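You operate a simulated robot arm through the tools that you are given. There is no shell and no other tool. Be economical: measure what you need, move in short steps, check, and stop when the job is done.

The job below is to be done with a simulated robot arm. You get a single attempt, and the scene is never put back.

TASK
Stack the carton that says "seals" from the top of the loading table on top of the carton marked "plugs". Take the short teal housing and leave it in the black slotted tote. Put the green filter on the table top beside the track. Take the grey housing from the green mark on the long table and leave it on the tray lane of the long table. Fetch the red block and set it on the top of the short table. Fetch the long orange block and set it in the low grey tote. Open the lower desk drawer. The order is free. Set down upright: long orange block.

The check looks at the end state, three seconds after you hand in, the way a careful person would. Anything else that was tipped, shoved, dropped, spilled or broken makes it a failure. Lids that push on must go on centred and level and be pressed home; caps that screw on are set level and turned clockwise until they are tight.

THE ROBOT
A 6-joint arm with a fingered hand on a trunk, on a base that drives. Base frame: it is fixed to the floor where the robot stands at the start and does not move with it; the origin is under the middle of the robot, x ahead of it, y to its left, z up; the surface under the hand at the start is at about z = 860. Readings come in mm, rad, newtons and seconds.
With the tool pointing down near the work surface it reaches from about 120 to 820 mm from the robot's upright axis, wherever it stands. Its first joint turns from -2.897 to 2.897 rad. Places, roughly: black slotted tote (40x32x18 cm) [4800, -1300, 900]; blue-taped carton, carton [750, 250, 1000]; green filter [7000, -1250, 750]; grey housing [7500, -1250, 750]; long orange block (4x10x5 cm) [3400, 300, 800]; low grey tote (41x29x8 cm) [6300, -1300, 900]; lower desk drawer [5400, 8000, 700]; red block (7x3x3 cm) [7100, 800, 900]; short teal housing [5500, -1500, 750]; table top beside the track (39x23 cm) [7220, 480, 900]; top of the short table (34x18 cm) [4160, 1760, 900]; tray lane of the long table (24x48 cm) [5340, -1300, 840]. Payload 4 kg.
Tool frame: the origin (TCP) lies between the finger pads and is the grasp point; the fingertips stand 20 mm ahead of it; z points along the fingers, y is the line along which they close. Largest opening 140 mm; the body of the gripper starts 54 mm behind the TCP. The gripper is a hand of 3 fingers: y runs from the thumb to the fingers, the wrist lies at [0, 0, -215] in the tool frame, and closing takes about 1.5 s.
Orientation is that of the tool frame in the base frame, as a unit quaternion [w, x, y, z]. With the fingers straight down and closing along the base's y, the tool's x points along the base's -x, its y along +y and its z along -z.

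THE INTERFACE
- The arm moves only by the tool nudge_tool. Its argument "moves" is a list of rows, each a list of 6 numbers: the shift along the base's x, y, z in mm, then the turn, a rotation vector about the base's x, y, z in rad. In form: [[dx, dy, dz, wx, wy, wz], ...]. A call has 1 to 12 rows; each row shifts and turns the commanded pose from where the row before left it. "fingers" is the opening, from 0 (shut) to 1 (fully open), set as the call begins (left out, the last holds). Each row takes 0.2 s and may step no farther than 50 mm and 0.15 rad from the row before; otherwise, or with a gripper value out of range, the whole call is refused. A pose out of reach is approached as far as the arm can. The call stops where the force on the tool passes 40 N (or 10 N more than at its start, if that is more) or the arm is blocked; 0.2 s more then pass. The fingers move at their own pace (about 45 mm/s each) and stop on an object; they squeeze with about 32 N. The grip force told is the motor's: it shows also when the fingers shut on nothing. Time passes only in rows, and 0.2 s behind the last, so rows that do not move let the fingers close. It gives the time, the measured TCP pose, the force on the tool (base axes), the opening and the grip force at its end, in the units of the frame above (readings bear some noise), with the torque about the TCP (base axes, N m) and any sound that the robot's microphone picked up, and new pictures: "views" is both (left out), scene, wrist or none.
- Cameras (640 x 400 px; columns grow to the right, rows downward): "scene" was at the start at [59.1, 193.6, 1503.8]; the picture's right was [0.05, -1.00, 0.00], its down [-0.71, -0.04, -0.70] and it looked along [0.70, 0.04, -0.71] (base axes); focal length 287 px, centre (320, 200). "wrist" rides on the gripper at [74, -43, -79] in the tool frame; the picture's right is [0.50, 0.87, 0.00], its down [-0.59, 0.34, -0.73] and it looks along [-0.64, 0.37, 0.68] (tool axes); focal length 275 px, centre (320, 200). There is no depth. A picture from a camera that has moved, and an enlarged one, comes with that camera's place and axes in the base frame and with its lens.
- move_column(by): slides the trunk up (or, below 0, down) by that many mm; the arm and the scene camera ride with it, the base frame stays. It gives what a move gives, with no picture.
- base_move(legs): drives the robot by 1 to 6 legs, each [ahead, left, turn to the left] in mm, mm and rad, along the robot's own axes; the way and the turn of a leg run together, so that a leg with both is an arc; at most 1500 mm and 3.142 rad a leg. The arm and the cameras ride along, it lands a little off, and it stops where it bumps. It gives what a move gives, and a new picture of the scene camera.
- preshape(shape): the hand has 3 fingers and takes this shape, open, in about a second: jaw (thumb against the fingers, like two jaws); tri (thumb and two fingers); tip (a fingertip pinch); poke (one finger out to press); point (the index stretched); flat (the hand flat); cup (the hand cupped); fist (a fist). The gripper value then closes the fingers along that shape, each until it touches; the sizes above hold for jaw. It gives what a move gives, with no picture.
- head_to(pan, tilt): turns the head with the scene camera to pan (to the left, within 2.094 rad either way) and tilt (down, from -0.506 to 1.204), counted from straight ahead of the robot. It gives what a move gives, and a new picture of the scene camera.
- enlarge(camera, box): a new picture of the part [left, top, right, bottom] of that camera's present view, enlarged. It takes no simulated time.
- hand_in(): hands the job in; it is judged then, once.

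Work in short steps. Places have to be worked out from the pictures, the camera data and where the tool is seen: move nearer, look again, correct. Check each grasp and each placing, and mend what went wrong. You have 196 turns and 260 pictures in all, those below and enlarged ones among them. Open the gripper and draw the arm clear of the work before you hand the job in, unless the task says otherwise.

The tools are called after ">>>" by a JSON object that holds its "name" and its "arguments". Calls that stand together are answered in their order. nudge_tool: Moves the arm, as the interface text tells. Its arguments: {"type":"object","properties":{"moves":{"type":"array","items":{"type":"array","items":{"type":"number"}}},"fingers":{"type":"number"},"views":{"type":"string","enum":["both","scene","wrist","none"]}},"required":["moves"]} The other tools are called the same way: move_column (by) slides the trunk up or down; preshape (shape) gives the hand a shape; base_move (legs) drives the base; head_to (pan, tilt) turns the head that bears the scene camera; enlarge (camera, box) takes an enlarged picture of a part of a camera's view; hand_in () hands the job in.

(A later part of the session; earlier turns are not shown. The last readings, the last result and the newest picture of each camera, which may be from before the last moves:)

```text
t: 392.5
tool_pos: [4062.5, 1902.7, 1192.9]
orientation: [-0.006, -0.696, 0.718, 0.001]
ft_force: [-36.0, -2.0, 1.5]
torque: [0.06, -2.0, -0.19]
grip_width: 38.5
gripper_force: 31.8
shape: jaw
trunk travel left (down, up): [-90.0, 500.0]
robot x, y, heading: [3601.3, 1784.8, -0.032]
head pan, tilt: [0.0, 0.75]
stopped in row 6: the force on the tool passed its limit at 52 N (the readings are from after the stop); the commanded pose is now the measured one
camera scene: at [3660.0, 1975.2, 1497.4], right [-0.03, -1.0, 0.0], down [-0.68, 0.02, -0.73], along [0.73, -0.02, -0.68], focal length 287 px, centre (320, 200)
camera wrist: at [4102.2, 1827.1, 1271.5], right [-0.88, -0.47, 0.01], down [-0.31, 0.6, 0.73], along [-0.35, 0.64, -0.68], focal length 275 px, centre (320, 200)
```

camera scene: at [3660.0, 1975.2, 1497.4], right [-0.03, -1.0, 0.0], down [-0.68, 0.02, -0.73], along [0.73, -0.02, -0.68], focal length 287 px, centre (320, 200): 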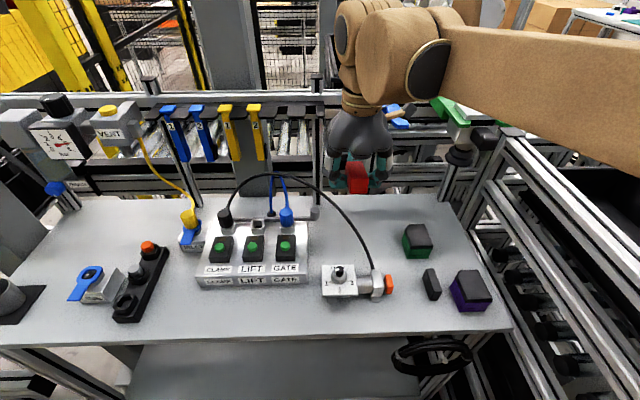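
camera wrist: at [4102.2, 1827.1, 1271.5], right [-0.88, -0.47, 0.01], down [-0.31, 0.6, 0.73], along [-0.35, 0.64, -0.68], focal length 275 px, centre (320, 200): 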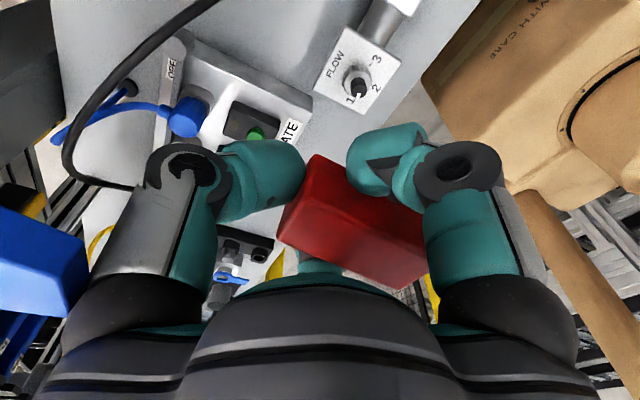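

The base couldn't shift and the hand then pressed the blue bracket. I retreat straight back at once and check it.

>>> {"name": "nudge_tool", "arguments": {"moves": [[-40, 0, 0, 0, 0, 0], [-45, -10, 10, 0, 0, 0], [-45, -15, 10, 0, 0, 0], [-30, -20, 0, 0, 0, 0]], "views": "scene"}}

>>> {"name": "enlarge", "arguments": {"camera": "scene", "box": [320, 60, 540, 200]}}

```text
t: 393.5
tool_pos: [3909.3, 1857.7, 1212.4]
orientation: [-0.006, -0.696, 0.718, 0.0]
ft_force: [-0.2, 0.4, -0.6]
torque: [0.01, -0.03, -0.01]
grip_width: 38.5
gripper_force: 31.2
shape: jaw
trunk travel left (down, up): [-90.0, 500.0]
robot x, y, heading: [3599.3, 1786.2, -0.036]
head pan, tilt: [0.0, 0.75]
camera scene: at [3667.0, 1975.5, 1497.1], right [-0.03, -1.0, 0.0], down [-0.68, 0.02, -0.73], along [0.73, -0.02, -0.68], focal length 287 px, centre (320, 200)
```

scene: 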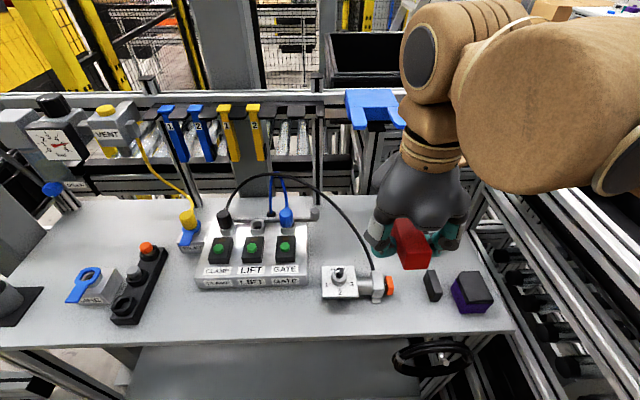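

```text
2.86 times, centred on (430, 130) of scene
camera zoom: at [3667.0, 1975.5, 1497.1], right [-0.03, -1.0, 0.0], down [-0.68, 0.02, -0.73], along [0.73, -0.02, -0.68], focal length 821 px, centre (6, 400)
```

zoom: 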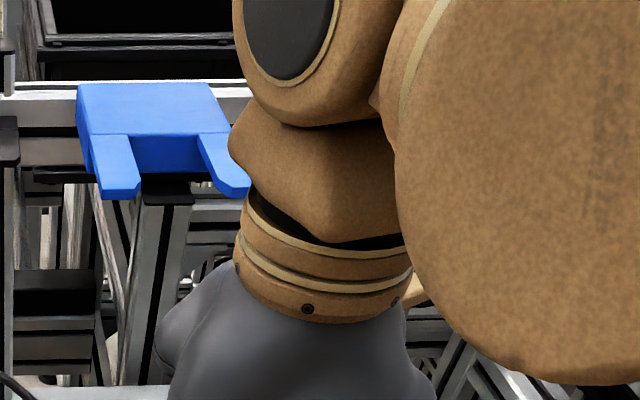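

Blue bracket unchanged. I'll accept a slight yaw (θ≈1.40) and work from here: first centre at y≈1776 with rotation, no forward motion.

>>> {"name": "nudge_tool", "arguments": {"moves": [[10, -20, 0, 0, 0, -0.07], [10, -20, 0, 0, 0, -0.07], [10, -20, 0, 0, 0, 0], [10, -22, 0, 0, 0, 0], [0, 0, 0, 0, 0, 0]], "views": "none"}}

```text
t: 394.7
tool_pos: [3951.4, 1775.4, 1209.9]
orientation: [-0.005, -0.643, 0.765, 0.002]
ft_force: [-0.5, 0.2, -0.5]
torque: [0.0, -0.01, 0.01]
grip_width: 38.7
gripper_force: 32.3
shape: jaw
trunk travel left (down, up): [-90.0, 500.0]
robot x, y, heading: [3598.6, 1790.9, -0.024]
head pan, tilt: [0.0, 0.75]
```

Pose reached within limits. Now advance to x≈4080 at this height.

>>> {"name": "nudge_tool", "arguments": {"moves": [[33, 0, 0, 0, 0, 0], [33, 0, 0, 0, 0, 0], [33, 0, 0, 0, 0, 0], [30, 1, 0, 0, 0, 0], [0, 0, 0, 0, 0, 0]], "views": "wrist"}}

>>> {"name": "enlarge", "arguments": {"camera": "scene", "box": [320, 60, 500, 320]}}

```text
t: 395.9
tool_pos: [4079.5, 1776.2, 1208.6]
orientation: [-0.006, -0.643, 0.765, 0.002]
ft_force: [-0.2, -0.8, -0.7]
torque: [-0.03, 0.0, 0.0]
grip_width: 38.5
gripper_force: 32.1
shape: jaw
trunk travel left (down, up): [-90.0, 500.0]
robot x, y, heading: [3599.7, 1792.7, -0.029]
head pan, tilt: [0.0, 0.75]
camera wrist: at [4109.1, 1696.2, 1288.4], right [-0.94, -0.34, 0.01], down [-0.23, 0.64, 0.73], along [-0.26, 0.69, -0.68], focal length 275 px, centre (320, 200)
```

wrist: 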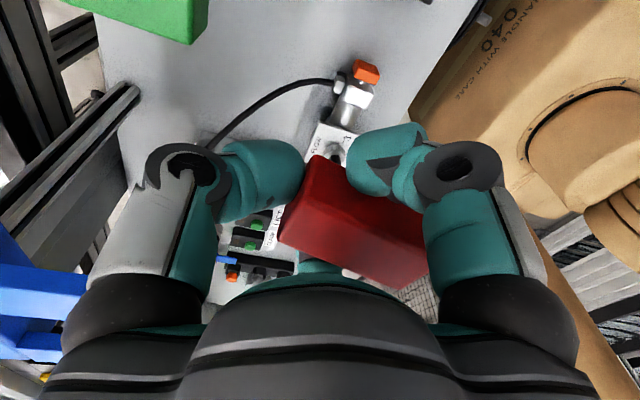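

```text
1.54 times, centred on (410, 190) of scene
camera zoom: at [3667.5, 1975.7, 1497.1], right [-0.03, -1.0, 0.0], down [-0.68, 0.02, -0.73], along [0.73, -0.02, -0.68], focal length 442 px, centre (182, 215)
```

zoom: 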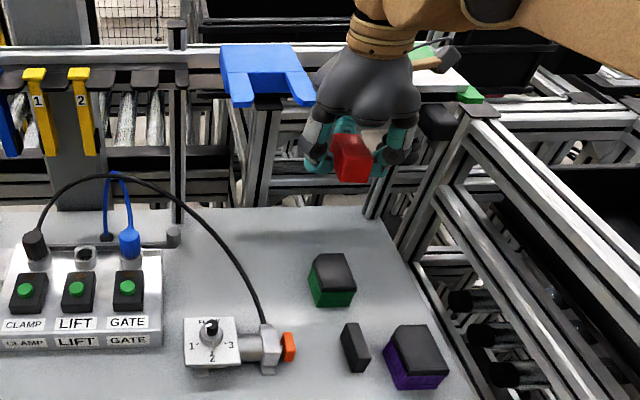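

The green bracket's corner (≈4126, 1726, z 1217) would catch the camera if I descend here. I retreat to x≈4015, descend to z≈1060 and then come forward under it.

>>> {"name": "nudge_tool", "arguments": {"moves": [[-40, 0, 0, 0, 0, 0], [-35, 0, 0, 0, 0, 0], [0, 0, -40, 0, 0, 0], [0, 0, -40, 0, 0, 0], [0, 0, -40, 0, 0, 0], [0, 0, -28, 0, 0, 0], [0, 0, 0, 0, 0, 0]], "views": "none"}}

>>> {"name": "nudge_tool", "arguments": {"moves": [[15, 0, 0, 0, 0, 0], [15, 0, 0, 0, 0, 0], [15, 0, 0, 0, 0, 0], [15, 0, 0, 0, 0, 0], [15, 0, 0, 0, 0, 0], [0, 0, 0, 0, 0, 0]], "views": "wrist"}}

>>> {"name": "enlarge", "arguments": {"camera": "scene", "box": [320, 120, 480, 320]}}

```text
t: 397.5
tool_pos: [4002.0, 1774.8, 1060.9]
orientation: [-0.006, -0.643, 0.765, 0.002]
ft_force: [-0.6, 0.1, 0.1]
torque: [0.01, 0.02, -0.02]
grip_width: 38.1
gripper_force: 31.8
shape: jaw
trunk travel left (down, up): [-90.0, 500.0]
robot x, y, heading: [3600.9, 1792.4, -0.031]
head pan, tilt: [0.0, 0.75]
```

```text
t: 398.9
tool_pos: [4079.4, 1775.9, 1061.6]
orientation: [-0.005, -0.644, 0.765, 0.002]
ft_force: [0.6, -0.5, -0.5]
torque: [-0.01, -0.01, -0.03]
grip_width: 38.5
gripper_force: 32.0
shape: jaw
trunk travel left (down, up): [-90.0, 500.0]
robot x, y, heading: [3602.0, 1786.7, -0.034]
head pan, tilt: [0.0, 0.75]
camera wrist: at [4107.8, 1695.9, 1141.1], right [-0.94, -0.34, 0.01], down [-0.23, 0.64, 0.73], along [-0.26, 0.69, -0.68], focal length 275 px, centre (320, 200)
```

wrist: 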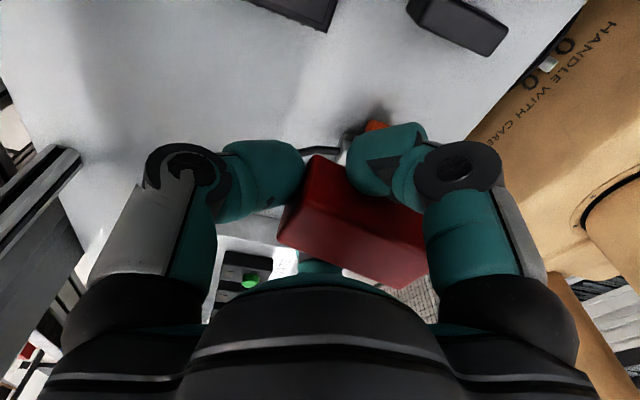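

```text
2.00 times, centred on (400, 220) of scene
camera zoom: at [3667.8, 1975.7, 1497.1], right [-0.03, -1.0, 0.0], down [-0.68, 0.02, -0.73], along [0.73, -0.02, -0.68], focal length 575 px, centre (160, 160)
```

zoom: 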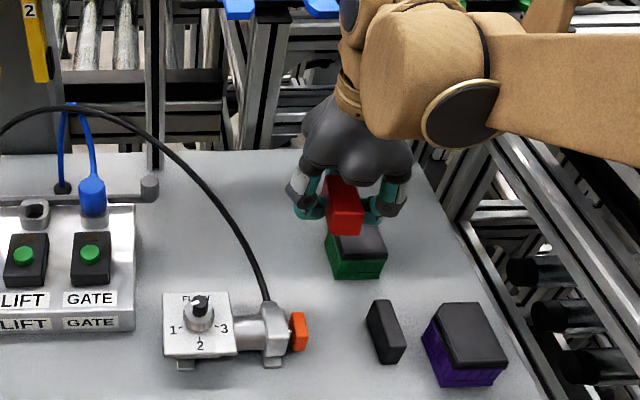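

The path below is free: the block will land left of the green one. Lower to z≈955, then fine steps.

>>> {"name": "nudge_tool", "arguments": {"moves": [[0, 0, -30, 0, 0, 0], [0, 0, -30, 0, 0, 0], [0, 0, -25, 0, 0, 0], [0, 0, -15, 0, 0, 0], [0, 0, 0, 0, 0, 0]], "views": "wrist"}}

>>> {"name": "enlarge", "arguments": {"camera": "scene", "box": [330, 160, 470, 300]}}

```text
t: 400.1
tool_pos: [4078.7, 1773.9, 961.8]
orientation: [-0.007, -0.643, 0.766, 0.002]
ft_force: [0.6, 0.7, 0.1]
torque: [-0.03, -0.01, -0.04]
grip_width: 38.2
gripper_force: 32.1
shape: jaw
trunk travel left (down, up): [-90.0, 500.0]
robot x, y, heading: [3599.7, 1786.4, -0.032]
head pan, tilt: [0.0, 0.75]
camera wrist: at [4108.3, 1694.9, 1040.6], right [-0.94, -0.34, 0.01], down [-0.23, 0.64, 0.73], along [-0.26, 0.69, -0.68], focal length 275 px, centre (320, 200)
```

wrist: 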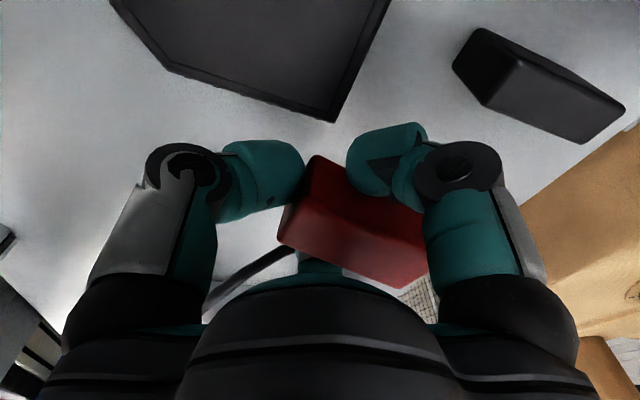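

```text
2.86 times, centred on (400, 230) of scene
camera zoom: at [3667.8, 1975.7, 1497.1], right [-0.03, -1.0, 0.0], down [-0.68, 0.02, -0.73], along [0.73, -0.02, -0.68], focal length 821 px, centre (91, 114)
```

zoom: 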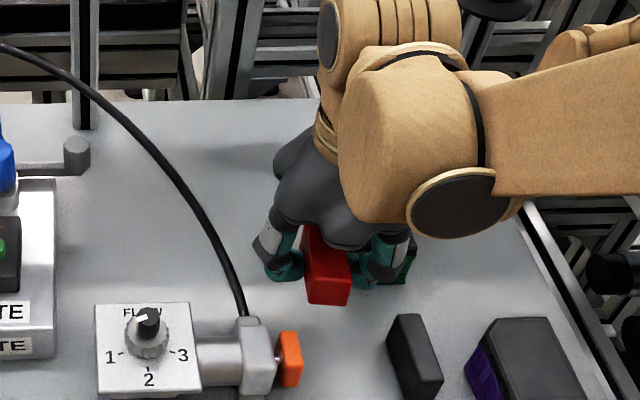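

Clear on all sides. Fine descent to contact.

>>> {"name": "nudge_tool", "arguments": {"moves": [[0, 0, -6, 0, 0, 0], [0, 0, -4, 0, 0, 0], [0, 0, -3, 0, 0, 0], [0, 0, 0, 0, 0, 0]], "views": "none"}}

>>> {"name": "nudge_tool", "arguments": {"moves": [[0, 0, -2, 0, 0, 0], [0, 0, -2, 0, 0, 0], [0, 0, 0, 0, 0, 0]], "views": "none"}}

```text
t: 401.1
tool_pos: [4079.0, 1775.7, 948.7]
orientation: [-0.006, -0.643, 0.766, 0.002]
ft_force: [-0.4, -0.4, -0.9]
torque: [-0.01, -0.01, 0.0]
grip_width: 38.3
gripper_force: 31.9
shape: jaw
trunk travel left (down, up): [-90.0, 500.0]
robot x, y, heading: [3600.7, 1787.8, -0.03]
head pan, tilt: [0.0, 0.75]
```

```text
t: 401.9
tool_pos: [4078.0, 1774.6, 945.4]
orientation: [-0.007, -0.643, 0.766, 0.001]
ft_force: [-0.5, -0.4, -0.2]
torque: [0.03, 0.01, -0.01]
grip_width: 38.7
gripper_force: 31.5
shape: jaw
trunk travel left (down, up): [-90.0, 500.0]
robot x, y, heading: [3599.9, 1790.7, -0.034]
head pan, tilt: [0.0, 0.75]
```

>>> {"name": "nudge_tool", "arguments": {"moves": [[0, 0, -2, 0, 0, 0], [0, 0, -2, 0, 0, 0], [0, 0, 0, 0, 0, 0]], "views": "none"}}

>>> {"name": "nudge_tool", "arguments": {"moves": [[0, 0, -2, 0, 0, 0], [0, 0, -1, 0, 0, 0], [0, 0, 0, 0, 0, 0]], "views": "none"}}

```text
t: 402.7
tool_pos: [4078.0, 1776.3, 940.5]
orientation: [-0.007, -0.643, 0.766, 0.002]
ft_force: [-0.8, -0.2, -1.6]
torque: [0.0, -0.03, 0.0]
grip_width: 38.7
gripper_force: 32.3
shape: jaw
trunk travel left (down, up): [-90.0, 500.0]
robot x, y, heading: [3600.1, 1788.2, -0.032]
head pan, tilt: [0.0, 0.75]
```

```text
t: 403.5
tool_pos: [4080.1, 1774.6, 937.9]
orientation: [-0.005, -0.643, 0.766, 0.002]
ft_force: [-0.1, 0.3, 0.2]
torque: [-0.02, 0.0, 0.01]
grip_width: 38.6
gripper_force: 31.4
shape: jaw
trunk travel left (down, up): [-90.0, 500.0]
robot x, y, heading: [3600.4, 1789.3, -0.034]
head pan, tilt: [0.0, 0.75]
```

>>> {"name": "nudge_tool", "arguments": {"moves": [[0, 0, -1.5, 0, 0, 0], [0, 0, -1.5, 0, 0, 0], [0, 0, -1.5, 0, 0, 0], [0, 0, 0, 0, 0, 0]], "views": "none"}}

>>> {"name": "enlarge", "arguments": {"camera": "scene", "box": [350, 190, 450, 290]}}

```text
t: 404.5
tool_pos: [4079.6, 1775.3, 932.9]
orientation: [-0.007, -0.643, 0.766, 0.002]
ft_force: [-0.7, -0.9, -0.8]
torque: [-0.03, -0.03, -0.03]
grip_width: 38.5
gripper_force: 31.5
shape: jaw
trunk travel left (down, up): [-90.0, 500.0]
robot x, y, heading: [3603.2, 1787.6, -0.031]
head pan, tilt: [0.0, 0.75]
```

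```text
4.00 times, centred on (400, 240) of scene
camera zoom: at [3667.8, 1975.7, 1497.1], right [-0.03, -1.0, 0.0], down [-0.68, 0.02, -0.73], along [0.73, -0.02, -0.68], focal length 1149 px, centre (0, 40)
```

zoom: 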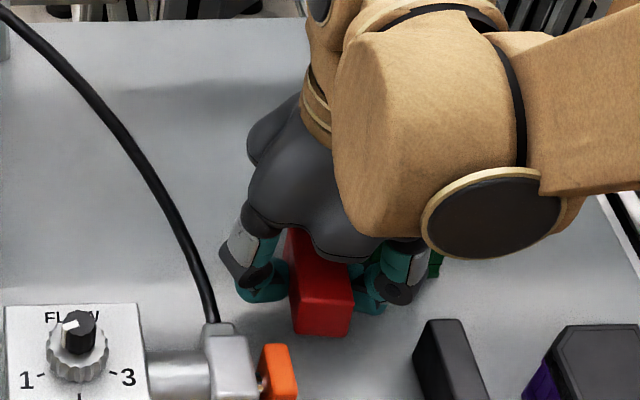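

>>> {"name": "nudge_tool", "arguments": {"moves": [[0, 0, -2, 0, 0, 0], [0, 0, -1.5, 0, 0, 0], [0, 0, -1.5, 0, 0, 0], [0, 0, 0, 0, 0, 0]], "views": "none"}}

>>> {"name": "nudge_tool", "arguments": {"moves": [[0, 0, -1.5, 0, 0, 0], [0, 0, -1.5, 0, 0, 0], [0, 0, -1.5, 0, 0, 0], [0, 0, 0, 0, 0, 0]], "views": "none"}}

```text
t: 405.5
tool_pos: [4079.2, 1776.6, 928.9]
orientation: [-0.006, -0.643, 0.766, 0.002]
ft_force: [0.6, 0.5, -1.1]
torque: [0.04, -0.01, 0.0]
grip_width: 38.6
gripper_force: 31.9
shape: jaw
trunk travel left (down, up): [-90.0, 500.0]
robot x, y, heading: [3597.7, 1787.0, -0.035]
head pan, tilt: [0.0, 0.75]
```

```text
t: 406.5
tool_pos: [4079.2, 1776.1, 923.8]
orientation: [-0.006, -0.644, 0.765, 0.001]
ft_force: [0.2, 0.4, 0.2]
torque: [-0.02, -0.01, -0.02]
grip_width: 38.4
gripper_force: 31.7
shape: jaw
trunk travel left (down, up): [-90.0, 500.0]
robot x, y, heading: [3599.6, 1787.5, -0.033]
head pan, tilt: [0.0, 0.75]
```

>>> {"name": "nudge_tool", "arguments": {"moves": [[0, 0, -1.5, 0, 0, 0], [0, 0, -1.5, 0, 0, 0], [0, 0, -1.5, 0, 0, 0], [0, 0, 0, 0, 0, 0]], "views": "none"}}

>>> {"name": "nudge_tool", "arguments": {"moves": [[0, 0, -1.5, 0, 0, 0], [0, 0, -1.5, 0, 0, 0], [0, 0, 0, 0, 0, 0]], "views": "none"}}

>>> {"name": "nudge_tool", "arguments": {"moves": [[0, 0, -1.5, 0, 0, 0], [0, 0, -1.5, 0, 0, 0], [0, 0, 0, 0, 0, 0]], "views": "none"}}

```text
t: 407.5
tool_pos: [4079.3, 1777.3, 918.8]
orientation: [-0.006, -0.644, 0.765, 0.001]
ft_force: [0.6, -0.6, -0.6]
torque: [-0.02, 0.02, 0.01]
grip_width: 38.8
gripper_force: 32.0
shape: jaw
trunk travel left (down, up): [-90.0, 500.0]
robot x, y, heading: [3600.5, 1789.3, -0.033]
head pan, tilt: [0.0, 0.75]
```

```text
t: 408.3
tool_pos: [4078.1, 1776.1, 917.0]
orientation: [-0.005, -0.644, 0.765, 0.001]
ft_force: [1.7, 3.5, 11.1]
torque: [0.28, 0.03, -0.06]
grip_width: 38.9
gripper_force: 32.0
shape: jaw
trunk travel left (down, up): [-90.0, 500.0]
robot x, y, heading: [3600.1, 1789.3, -0.03]
head pan, tilt: [0.0, 0.75]
```

```text
t: 409.0
tool_pos: [4077.2, 1776.6, 913.5]
orientation: [-0.006, -0.644, 0.765, 0.001]
ft_force: [0.7, 0.3, 33.7]
torque: [0.24, 0.18, -0.01]
grip_width: 41.0
gripper_force: 31.7
shape: jaw
trunk travel left (down, up): [-90.0, 500.0]
robot x, y, heading: [3600.8, 1787.5, -0.03]
head pan, tilt: [0.0, 0.75]
stopped in row 3: the force on the tool passed its limit at 42 N (the readings are from after the stop); the commanded pose is now the measured one
```

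On the table. Ease up, open slightly and rise to z≈1050, then back out under the bracket.

>>> {"name": "nudge_tool", "arguments": {"moves": [[0, 0, 2.5, 0, 0, 0], [0, 0, 0, 0, 0, 0]], "views": "none"}}

>>> {"name": "nudge_tool", "arguments": {"moves": [[0, 0, 0, 0, 0, 0], [0, 0, 0, 0, 0, 0], [0, 0, 0, 0, 0, 0], [0, 0, 8, 0, 0, 0], [0, 0, 20, 0, 0, 0], [0, 0, 35, 0, 0, 0], [0, 0, 40, 0, 0, 0], [0, 0, 35, 0, 0, 0], [-20, 0, 0, 0, 0, 0], [-30, 0, 0, 0, 0, 0], [-35, 0, 0, 0, 0, 0]], "fingers": 0.42, "views": "wrist"}}

>>> {"name": "enlarge", "arguments": {"camera": "scene", "box": [330, 160, 470, 300]}}

```text
t: 409.6
tool_pos: [4078.9, 1774.5, 916.7]
orientation: [-0.005, -0.643, 0.766, 0.001]
ft_force: [-2.6, -0.1, 4.7]
torque: [0.13, 0.02, 0.04]
grip_width: 39.4
gripper_force: 32.1
shape: jaw
trunk travel left (down, up): [-90.0, 500.0]
robot x, y, heading: [3603.0, 1785.8, -0.036]
head pan, tilt: [0.0, 0.75]
```

```text
t: 412.0
tool_pos: [3993.9, 1776.5, 1052.9]
orientation: [-0.006, -0.644, 0.765, 0.002]
ft_force: [0.6, -0.9, 0.0]
torque: [-0.05, 0.02, 0.0]
grip_width: 58.4
gripper_force: 0.1
shape: jaw
trunk travel left (down, up): [-90.0, 500.0]
robot x, y, heading: [3599.7, 1793.2, -0.033]
head pan, tilt: [0.0, 0.75]
camera wrist: at [4022.0, 1697.0, 1133.7], right [-0.94, -0.34, 0.01], down [-0.23, 0.64, 0.73], along [-0.26, 0.69, -0.68], focal length 275 px, centre (320, 200)
```

wrist: 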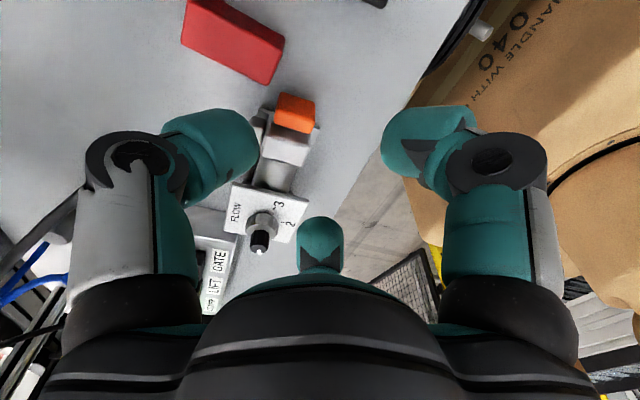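

```text
2.86 times, centred on (400, 230) of scene
camera zoom: at [3666.8, 1975.7, 1497.1], right [-0.03, -1.0, 0.0], down [-0.68, 0.02, -0.73], along [0.73, -0.02, -0.68], focal length 821 px, centre (91, 114)
```

zoom: 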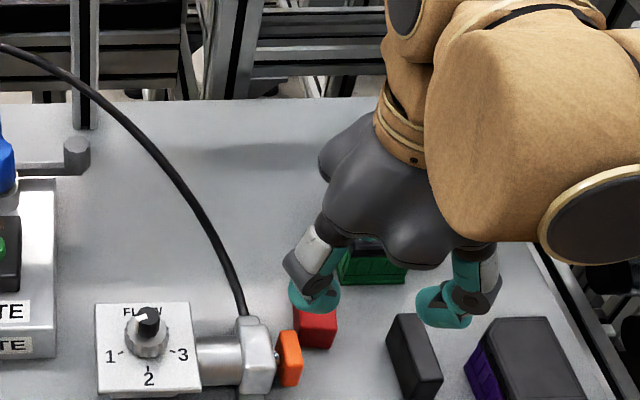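

Red block stands on the short table. Raise the hand, turn around and leave the cell toward the desk.

>>> {"name": "nudge_tool", "arguments": {"moves": [[-10, 0, 45, 0, 0, 0], [-5, 0, 45, 0, 0, 0], [0, 0, 45, 0, 0, 0], [0, 0, 45, 0, 0, 0], [0, 0, 45, 0, 0, 0], [0, 0, 45, 0, 0, 0]], "fingers": 0.5, "views": "scene"}}

>>> {"name": "enlarge", "arguments": {"camera": "scene", "box": [310, 60, 530, 320]}}

```text
t: 413.4
tool_pos: [3977.1, 1776.5, 1323.0]
orientation: [-0.005, -0.643, 0.766, 0.0]
ft_force: [-0.1, 0.2, 0.3]
torque: [0.03, -0.01, 0.01]
grip_width: 69.7
gripper_force: 0.0
shape: jaw
trunk travel left (down, up): [-90.0, 500.0]
robot x, y, heading: [3601.7, 1790.6, -0.028]
head pan, tilt: [0.0, 0.75]
camera scene: at [3667.6, 1975.7, 1497.1], right [-0.03, -1.0, 0.0], down [-0.68, 0.02, -0.73], along [0.73, -0.02, -0.68], focal length 287 px, centre (320, 200)
```

scene: 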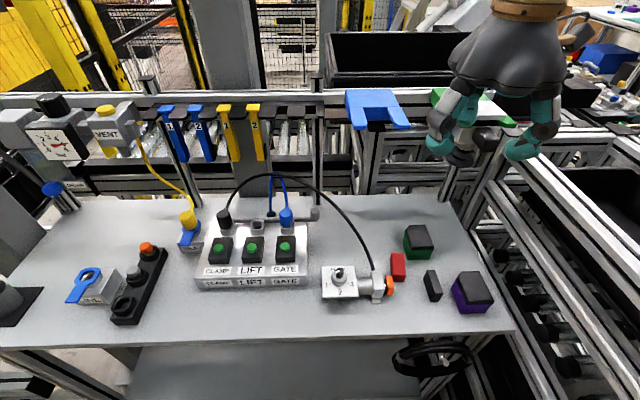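

```text
1.54 times, centred on (420, 190) of scene
camera zoom: at [3667.6, 1975.7, 1497.1], right [-0.03, -1.0, 0.0], down [-0.68, 0.02, -0.73], along [0.73, -0.02, -0.68], focal length 442 px, centre (166, 215)
```

zoom: 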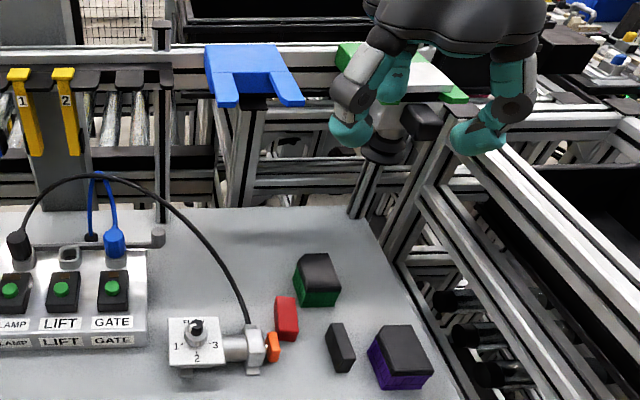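

All steady. Now back out of the table, turn and drive north out of the cell.

>>> {"name": "base_move", "arguments": {"legs": [[-270, 0, 0], [0, 0, 1.601], [1450, 0, 0], [1400, 0, 0]]}}

>>> {"name": "head_to", "arguments": {"pan": -0.4, "tilt": 0.2}}

```text
t: 432.7
tool_pos: [3306.0, 5040.3, 1323.3]
orientation: [0.006, 0.998, -0.068, 0.003]
ft_force: [0.9, -0.4, -0.6]
torque: [-0.02, -0.01, 0.02]
grip_width: 69.8
gripper_force: 0.1
shape: jaw
trunk travel left (down, up): [-90.0, 500.0]
robot x, y, heading: [3310.0, 4665.1, 1.576]
head pan, tilt: [0.0, 0.75]
camera scene: at [3117.7, 4725.3, 1497.1], right [1.0, 0.01, 0.0], down [0.01, -0.68, -0.73], along [-0.01, 0.73, -0.68], focal length 287 px, centre (320, 200)
```

scene: 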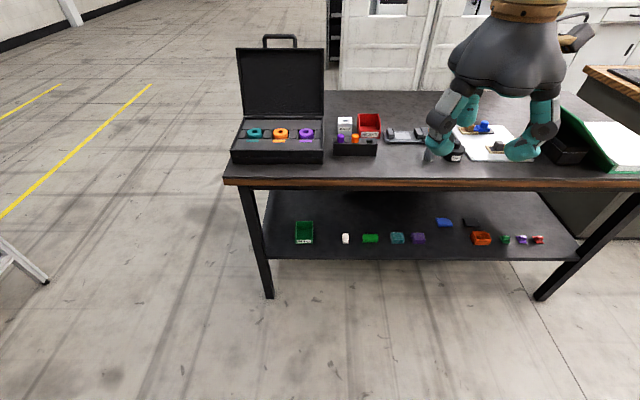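

```text
t: 433.6
tool_pos: [3308.9, 5040.3, 1322.6]
orientation: [0.006, 0.998, -0.067, 0.003]
ft_force: [0.4, 0.8, 0.0]
torque: [-0.04, 0.0, 0.0]
grip_width: 69.9
gripper_force: 0.1
shape: jaw
trunk travel left (down, up): [-90.0, 500.0]
robot x, y, heading: [3312.4, 4661.5, 1.58]
head pan, tilt: [-0.4, 0.201]
camera scene: at [3153.8, 4728.3, 1546.6], right [0.92, -0.38, 0.0], down [-0.08, -0.19, -0.98], along [0.37, 0.91, -0.2], focal length 287 px, centre (320, 200)
```

scene: 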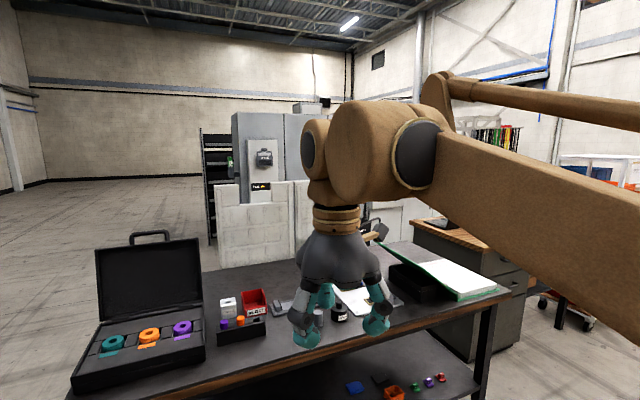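

A bench is ahead; the wooden desk with drawers is to the right. I drive right to x≈5200 and look north for the desk at (5400, 8000).

>>> {"name": "base_move", "arguments": {"legs": [[0, -950, 0], [0, -950, 0]]}}

>>> {"name": "head_to", "arguments": {"pan": 0.25, "tilt": 0.3}}

```text
t: 443.3
tool_pos: [5236.5, 5041.7, 1321.8]
orientation: [0.005, 0.997, -0.079, 0.004]
ft_force: [0.1, -0.7, 0.3]
torque: [-0.01, -0.02, 0.0]
grip_width: 69.6
gripper_force: 0.0
shape: jaw
trunk travel left (down, up): [-90.0, 500.0]
robot x, y, heading: [5230.6, 4664.2, 1.553]
head pan, tilt: [-0.4, 0.201]
camera scene: at [5075.6, 4733.0, 1546.8], right [0.91, -0.4, 0.0], down [-0.08, -0.18, -0.98], along [0.4, 0.9, -0.2], focal length 287 px, centre (320, 200)
```

scene: 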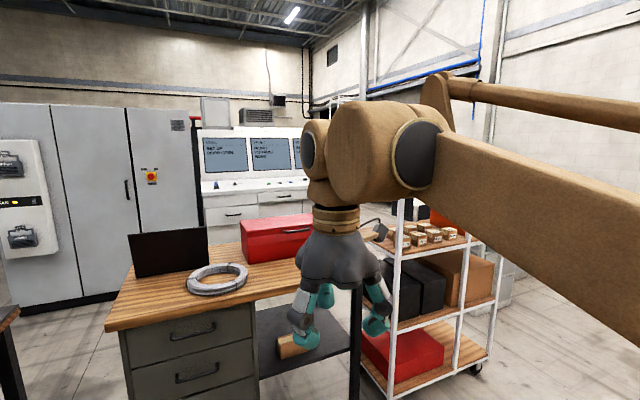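

```text
t: 444.3
tool_pos: [5236.1, 5042.2, 1321.1]
orientation: [0.005, 0.997, -0.078, 0.003]
ft_force: [0.1, 0.4, -1.6]
torque: [0.02, 0.03, -0.06]
grip_width: 69.7
gripper_force: 0.0
shape: jaw
trunk travel left (down, up): [-90.0, 500.0]
robot x, y, heading: [5228.7, 4666.8, 1.557]
head pan, tilt: [0.25, 0.3]
camera scene: at [5016.1, 4738.6, 1537.4], right [0.97, 0.23, 0.0], down [0.07, -0.29, -0.96], along [-0.22, 0.93, -0.3], focal length 287 px, centre (320, 200)
```

scene: 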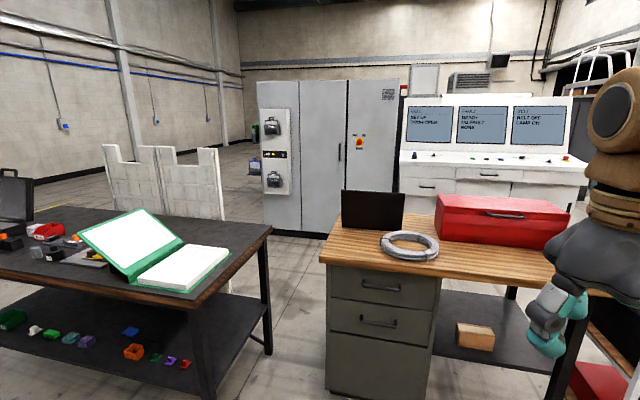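

The listed drawer position projects onto the white console desk behind. Enlarge it.

>>> {"name": "enlarge", "arguments": {"camera": "scene", "box": [390, 130, 600, 250]}}

>>> {"name": "enlarge", "arguments": {"camera": "scene", "box": [300, 220, 480, 400]}}

```text
3.05 times, centred on (495, 190) of scene
camera zoom: at [5016.1, 4738.6, 1537.4], right [0.97, 0.23, 0.0], down [0.07, -0.29, -0.96], along [-0.22, 0.93, -0.3], focal length 876 px, centre (-213, 230)
```

zoom: 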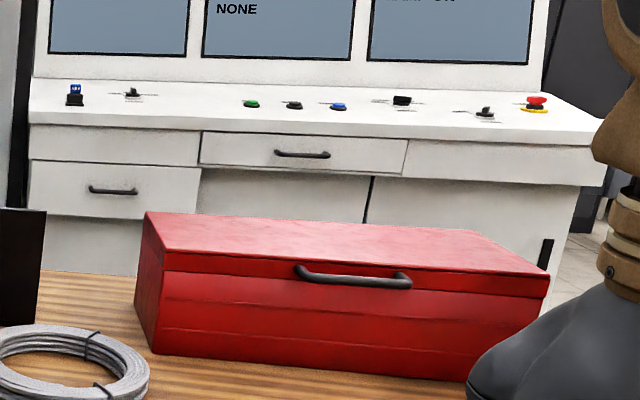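

```text
2.22 times, centred on (390, 310) of scene
camera zoom: at [5016.1, 4738.6, 1537.4], right [0.97, 0.23, 0.0], down [0.07, -0.29, -0.96], along [-0.22, 0.93, -0.3], focal length 638 px, centre (164, -44)
```

zoom: 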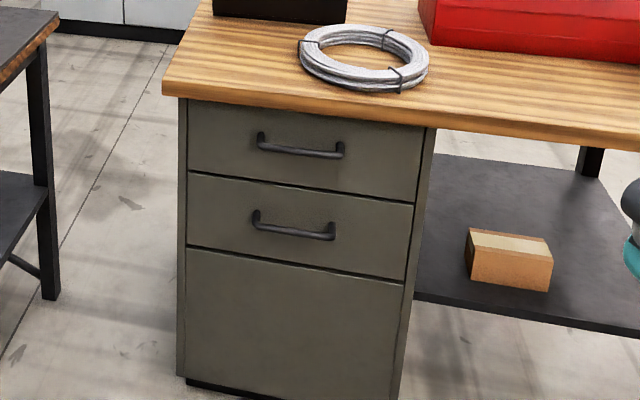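

The target is the console's lower-left drawer (handle ≈5437, 7900, 750). The gap between bench and desk is too narrow, so I'll go round the bench's left end: strafe left to x≈2330, then north to y≈6950.

>>> {"name": "base_move", "arguments": {"legs": [[180, 0, 0.014], [0, 1450, 0], [0, 1450, 0]]}}

>>> {"name": "head_to", "arguments": {"pan": 0.0, "tilt": 0.4}}

```text
t: 459.5
tool_pos: [2301.9, 5218.3, 1324.2]
orientation: [0.005, 0.998, -0.066, 0.003]
ft_force: [0.1, -0.8, -0.1]
torque: [0.03, 0.0, 0.01]
grip_width: 69.6
gripper_force: 0.1
shape: jaw
trunk travel left (down, up): [-90.0, 500.0]
robot x, y, heading: [2302.3, 4838.3, 1.578]
head pan, tilt: [0.25, 0.3]
camera scene: at [2089.7, 4909.7, 1537.4], right [0.97, 0.25, 0.0], down [0.08, -0.29, -0.96], along [-0.24, 0.92, -0.3], focal length 287 px, centre (320, 200)
```

scene: 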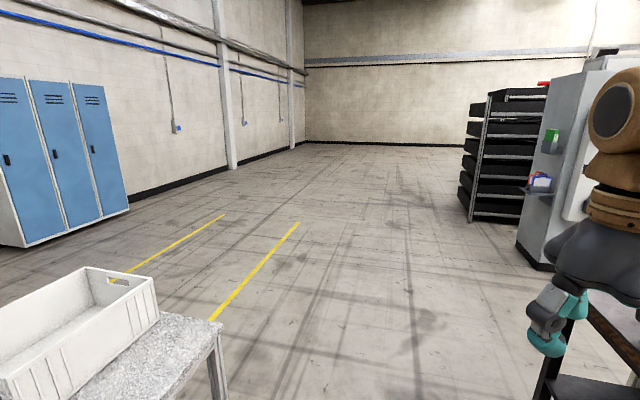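

```text
t: 460.3
tool_pos: [2304.4, 5217.8, 1322.6]
orientation: [0.005, 0.998, -0.067, 0.004]
ft_force: [0.8, 0.6, 0.2]
torque: [0.05, 0.01, -0.02]
grip_width: 69.6
gripper_force: 0.0
shape: jaw
trunk travel left (down, up): [-90.0, 500.0]
robot x, y, heading: [2304.7, 4844.0, 1.577]
head pan, tilt: [0.0, 0.4]
camera scene: at [2112.9, 4912.0, 1528.2], right [1.0, 0.01, 0.0], down [0.0, -0.39, -0.92], along [-0.01, 0.92, -0.39], focal length 287 px, centre (320, 200)
```

scene: 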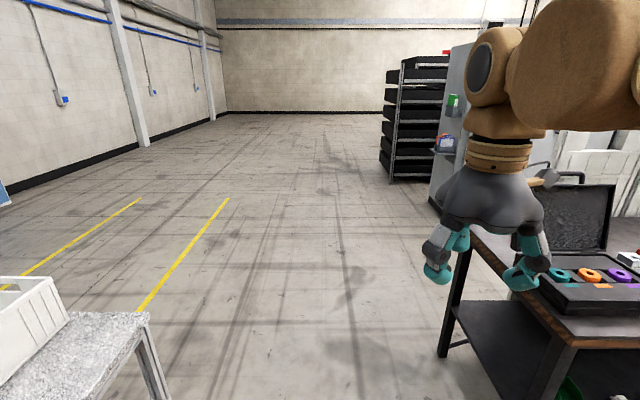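

Clear. Drive north to y≈7050, then strafe right toward x≈5350.

>>> {"name": "base_move", "arguments": {"legs": [[1100, 0, 0], [1110, 0, -0.007], [0, -1000, 0], [0, -1000, 0], [0, -1000, 0]]}}

>>> {"name": "head_to", "arguments": {"pan": 0.0, "tilt": 0.6}}

```text
t: 485.7
tool_pos: [5303.0, 7442.9, 1321.5]
orientation: [0.005, 0.998, -0.07, 0.003]
ft_force: [0.2, -0.2, 0.9]
torque: [0.0, 0.04, -0.02]
grip_width: 69.8
gripper_force: 0.1
shape: jaw
trunk travel left (down, up): [-90.0, 500.0]
robot x, y, heading: [5305.5, 7065.7, 1.574]
head pan, tilt: [0.0, 0.4]
camera scene: at [5111.4, 7137.3, 1528.2], right [1.0, 0.0, 0.0], down [0.0, -0.39, -0.92], along [0.0, 0.92, -0.39], focal length 287 px, centre (320, 200)
```

scene: 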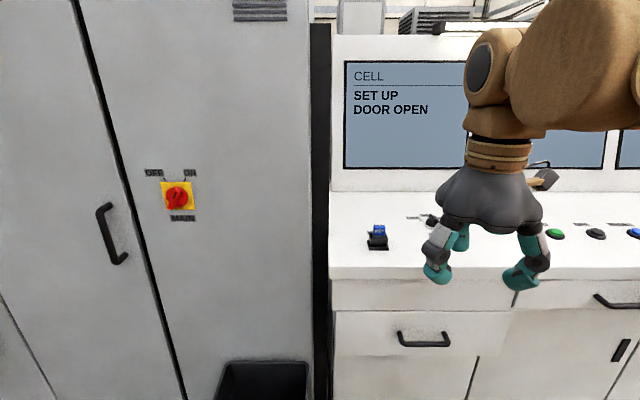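

```text
t: 486.4
tool_pos: [5302.0, 7442.6, 1321.2]
orientation: [0.004, 0.998, -0.069, 0.002]
ft_force: [0.2, 0.9, 0.1]
torque: [0.0, 0.02, -0.06]
grip_width: 69.7
gripper_force: 0.1
shape: jaw
trunk travel left (down, up): [-90.0, 500.0]
robot x, y, heading: [5304.9, 7066.1, 1.573]
head pan, tilt: [0.0, 0.6]
camera scene: at [5111.1, 7133.1, 1510.0], right [1.0, 0.0, 0.0], down [0.0, -0.56, -0.83], along [0.0, 0.83, -0.56], focal length 287 px, centre (320, 200)
```

scene: 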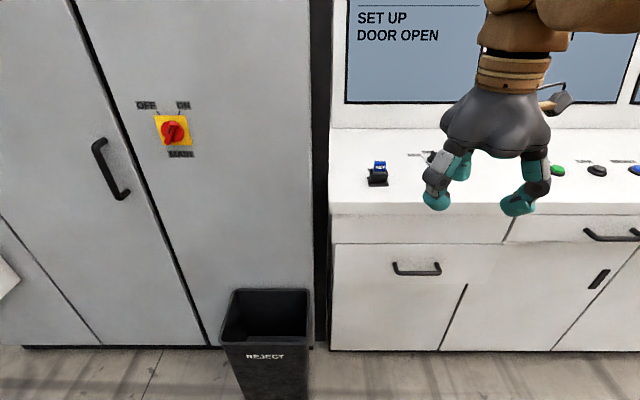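

>>> {"name": "enlarge", "arguments": {"camera": "scene", "box": [320, 190, 640, 370]}}

```text
2.00 times, centred on (480, 280) of scene
camera zoom: at [5111.1, 7133.1, 1510.0], right [1.0, 0.0, 0.0], down [0.0, -0.56, -0.83], along [0.0, 0.83, -0.56], focal length 575 px, centre (0, 40)
```

zoom: 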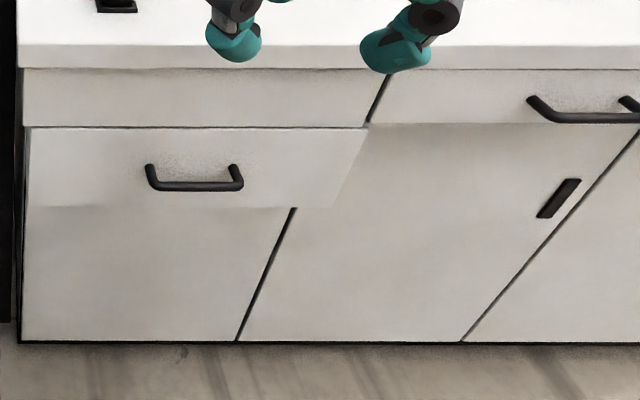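

The lower drawer's handle bar is ≈(5492, 7905, z 642), 175 mm wide. I strafe right to face it, then turn the hand so it can point forward at the bar.

>>> {"name": "base_move", "arguments": {"legs": [[0, -185, 0]]}}

>>> {"name": "nudge_tool", "arguments": {"moves": [[0, 0, 0, 0, 0, -0.147], [0, 0, 0, 0, 0, -0.147], [0, 0, 0, 0, 0, -0.147], [0, 0, 0, 0, 0, -0.147], [0, 0, 0, 0, 0, -0.147], [0, 0, 0, 0, 0, -0.147], [0, 0, 0, 0, 0, -0.147], [0, 0, 0, 0, 0, -0.147], [0, 0, 0, 0, 0, -0.147], [0, 0, 0, 0, 0, -0.147], [0, 0, 0, 0, 0, -0.147], [0, 0, 0, 0, 0, -0.147]], "views": "none"}}

>>> {"name": "nudge_tool", "arguments": {"moves": [[0, 0, 0, 0, 0, -0.147], [0, 0, 0, 0, 0, -0.147], [0, 0, 0, 0, 0, -0.147], [0, 0, 0, 0, 0, -0.147], [0, 0, 0, 0, 0, -0.147], [0, 0, 0, 0, 0, -0.147], [0, 0, 0, 0, 0, -0.147], [0, 0, 0, 0, 0, -0.147], [0, 0, 0, 0, 0, -0.06]], "fingers": 0.6, "views": "none"}}

```text
t: 487.9
tool_pos: [5491.6, 7443.1, 1321.1]
orientation: [0.004, 0.998, -0.069, 0.003]
ft_force: [0.3, 0.2, 0.1]
torque: [-0.03, 0.04, -0.02]
grip_width: 69.4
gripper_force: 0.1
shape: jaw
trunk travel left (down, up): [-90.0, 500.0]
robot x, y, heading: [5489.4, 7065.1, 1.576]
head pan, tilt: [0.0, 0.6]
camera scene: at [5299.6, 7133.5, 1510.1], right [1.0, 0.0, 0.0], down [0.0, -0.56, -0.83], along [0.0, 0.83, -0.56], focal length 287 px, centre (320, 200)
```

scene: 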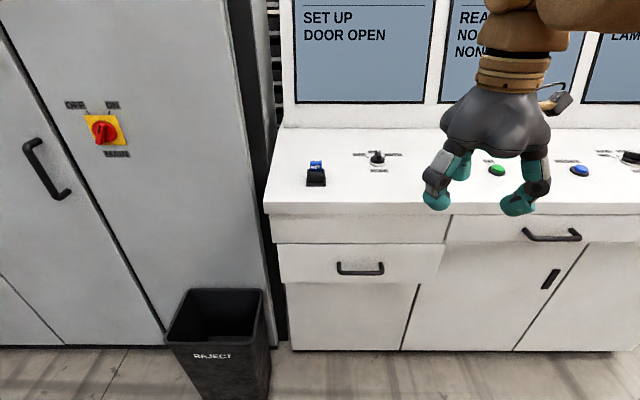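

```text
t: 490.5
tool_pos: [5490.6, 7443.2, 1322.4]
orientation: [-0.005, -0.58, 0.815, 0.002]
ft_force: [-0.4, 0.7, 0.9]
torque: [0.03, 0.0, -0.03]
grip_width: 69.7
gripper_force: 0.1
shape: jaw
trunk travel left (down, up): [-90.0, 500.0]
robot x, y, heading: [5492.6, 7065.9, 1.575]
head pan, tilt: [0.0, 0.6]
```

```text
t: 492.5
tool_pos: [5490.1, 7442.9, 1321.6]
orientation: [-0.004, -0.002, 1.0, 0.005]
ft_force: [0.0, -0.1, -0.3]
torque: [-0.03, -0.01, 0.01]
grip_width: 83.4
gripper_force: 0.0
shape: jaw
trunk travel left (down, up): [-90.0, 500.0]
robot x, y, heading: [5494.7, 7069.0, 1.573]
head pan, tilt: [0.0, 0.6]
```

Two views triangulate the handle at ≈(5432, 7791, 786). I refine with an enlargement.

>>> {"name": "enlarge", "arguments": {"camera": "scene", "box": [260, 180, 460, 360]}}

```text
2.22 times, centred on (360, 270) of scene
camera zoom: at [5298.5, 7133.5, 1509.9], right [1.0, 0.0, 0.0], down [0.0, -0.56, -0.83], along [0.0, 0.83, -0.56], focal length 638 px, centre (231, 44)
```

zoom: 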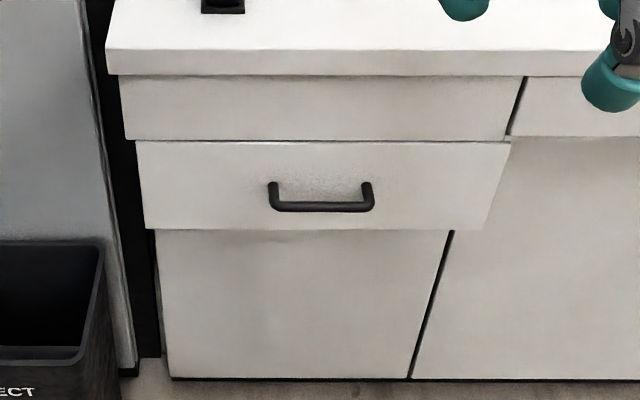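

Handle bar: centre (5433, 7786, 777), ~46 mm proud of the drawer front. I lower the trunk and pitch the hand to point forward while descending, staying well short of the desk.

>>> {"name": "move_column", "arguments": {"by": -80}}

>>> {"name": "nudge_tool", "arguments": {"moves": [[-5, 12, -35, 0.131, 0, 0], [-5, 12, -35, 0.131, 0, 0], [-5, 12, -35, 0.131, 0, 0], [-5, 12, -35, 0.131, 0, 0], [-5, 12, -35, 0.131, 0, 0], [-5, 12, -35, 0.131, 0, 0], [-5, 12, -35, 0.131, 0, 0], [-5, 12, -35, 0.131, 0, 0], [-5, 12, -35, 0.131, 0, 0], [-5, 12, -35, 0.131, 0, 0], [-5, 12, -35, 0.131, 0, 0], [-2, 12, -35, 0.13, 0, 0]]}}

```text
t: 493.7
tool_pos: [5489.7, 7442.2, 1242.4]
orientation: [-0.003, -0.002, 1.0, 0.004]
ft_force: [-1.3, 0.4, -0.8]
torque: [0.0, -0.01, 0.01]
grip_width: 83.3
gripper_force: 0.1
shape: jaw
trunk travel left (down, up): [-10.0, 580.0]
robot x, y, heading: [5492.8, 7067.0, 1.572]
head pan, tilt: [0.0, 0.6]
```

```text
t: 496.3
tool_pos: [5419.0, 7655.1, 1005.3]
orientation: [-0.002, -0.004, 0.705, 0.709]
ft_force: [0.5, -0.8, 0.1]
torque: [0.02, -0.01, 0.0]
grip_width: 83.7
gripper_force: 0.0
shape: jaw
out of reach, approached as far as the arm can: row 9, 10, 11, 12
trunk travel left (down, up): [-10.0, 580.0]
robot x, y, heading: [5489.1, 7066.9, 1.568]
head pan, tilt: [0.0, 0.6]
camera scene: at [5298.3, 7134.2, 1429.9], right [1.0, 0.0, 0.0], down [0.0, -0.57, -0.82], along [0.0, 0.82, -0.57], focal length 287 px, centre (320, 200)
camera wrist: at [5343.8, 7575.7, 961.8], right [-0.5, -0.01, 0.86], down [0.59, -0.73, 0.34], along [0.63, 0.68, 0.38], focal length 275 px, centre (320, 200)
```

scene: 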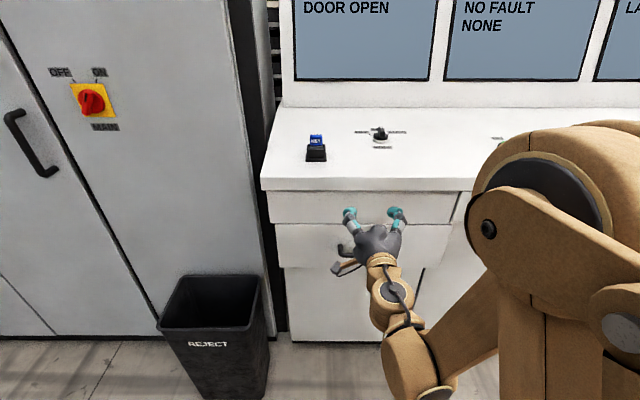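
wrist: 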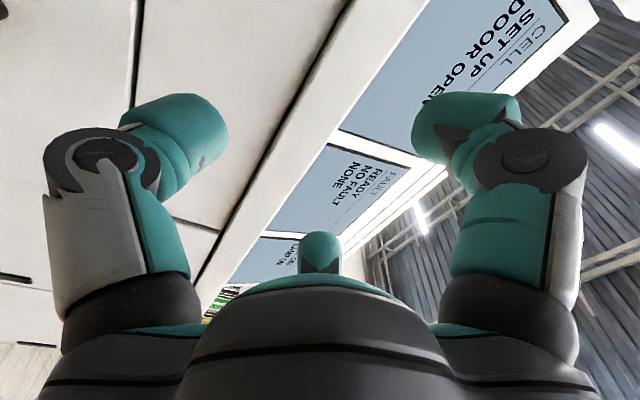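

The forward-pointing orientation is reached. Try descending from here in steps to see what's reachable.

>>> {"name": "nudge_tool", "arguments": {"moves": [[3, 0, -40, 0, 0, 0], [3, 0, -40, 0, 0, 0], [3, 0, -40, 0, 0, 0], [3, 0, -40, 0, 0, 0], [2, 0, -40, 0, 0, 0]], "views": "scene"}}

```text
t: 497.5
tool_pos: [5415.7, 7750.5, 932.0]
orientation: [-0.001, -0.004, 0.704, 0.71]
ft_force: [-0.1, -0.8, 0.3]
torque: [-0.04, 0.0, -0.03]
grip_width: 83.9
gripper_force: 0.1
shape: jaw
out of reach, approached as far as the arm can: row 1, 2, 3, 4, 5
trunk travel left (down, up): [-10.0, 580.0]
robot x, y, heading: [5492.9, 7066.8, 1.578]
head pan, tilt: [0.0, 0.6]
camera scene: at [5298.4, 7134.0, 1429.9], right [1.0, 0.0, 0.0], down [0.0, -0.57, -0.82], along [0.0, 0.82, -0.57], focal length 287 px, centre (320, 200)
```

scene: 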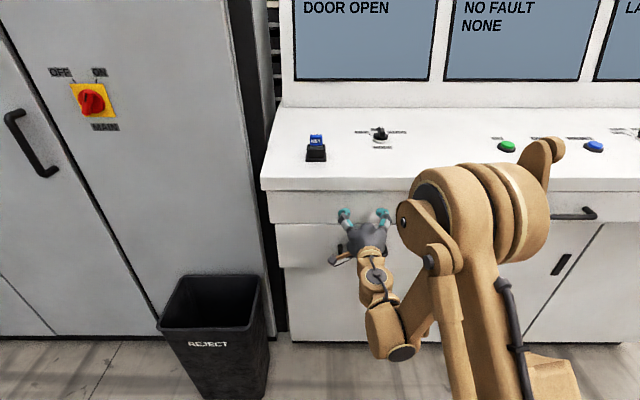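

A fully horizontal hand can't get that low here. I'll use a 45° forward-down pitch so the two fingers hook behind the bar with the thumb in front.

>>> {"name": "nudge_tool", "arguments": {"moves": [[3, -15, 5, -0.131, 0, 0], [3, -15, 5, -0.131, 0, 0], [3, -15, 0, -0.131, 0, 0], [3, -15, 0, -0.131, 0, 0], [3, -15, 0, -0.131, 0, 0], [2, -10, 0, -0.131, 0, 0], [0, 0, 0, 0, 0, 0]], "views": "both"}}

```text
t: 499.1
tool_pos: [5433.4, 7664.3, 940.8]
orientation: [-0.003, -0.004, 0.923, 0.386]
ft_force: [-0.3, 0.8, -0.1]
torque: [0.02, -0.02, 0.01]
grip_width: 83.8
gripper_force: 0.1
shape: jaw
trunk travel left (down, up): [-10.0, 580.0]
robot x, y, heading: [5489.0, 7068.9, 1.576]
head pan, tilt: [0.0, 0.6]
camera scene: at [5298.5, 7133.6, 1429.9], right [1.0, 0.0, 0.0], down [0.0, -0.57, -0.82], along [0.0, 0.82, -0.57], focal length 287 px, centre (320, 200)
camera wrist: at [5358.0, 7577.7, 966.9], right [-0.5, 0.6, 0.62], down [0.59, -0.28, 0.76], along [0.63, 0.75, -0.22], focal length 275 px, centre (320, 200)
```

scene: 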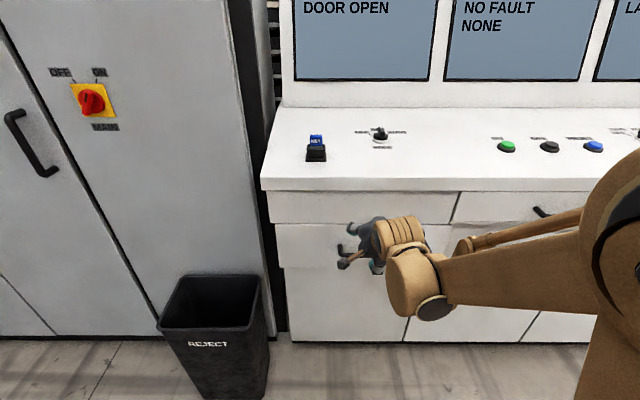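
wrist: 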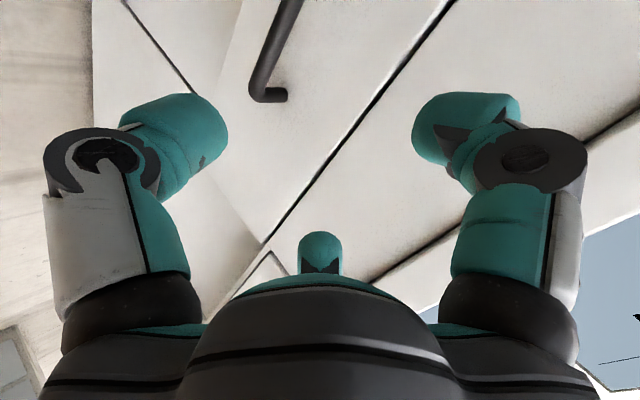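

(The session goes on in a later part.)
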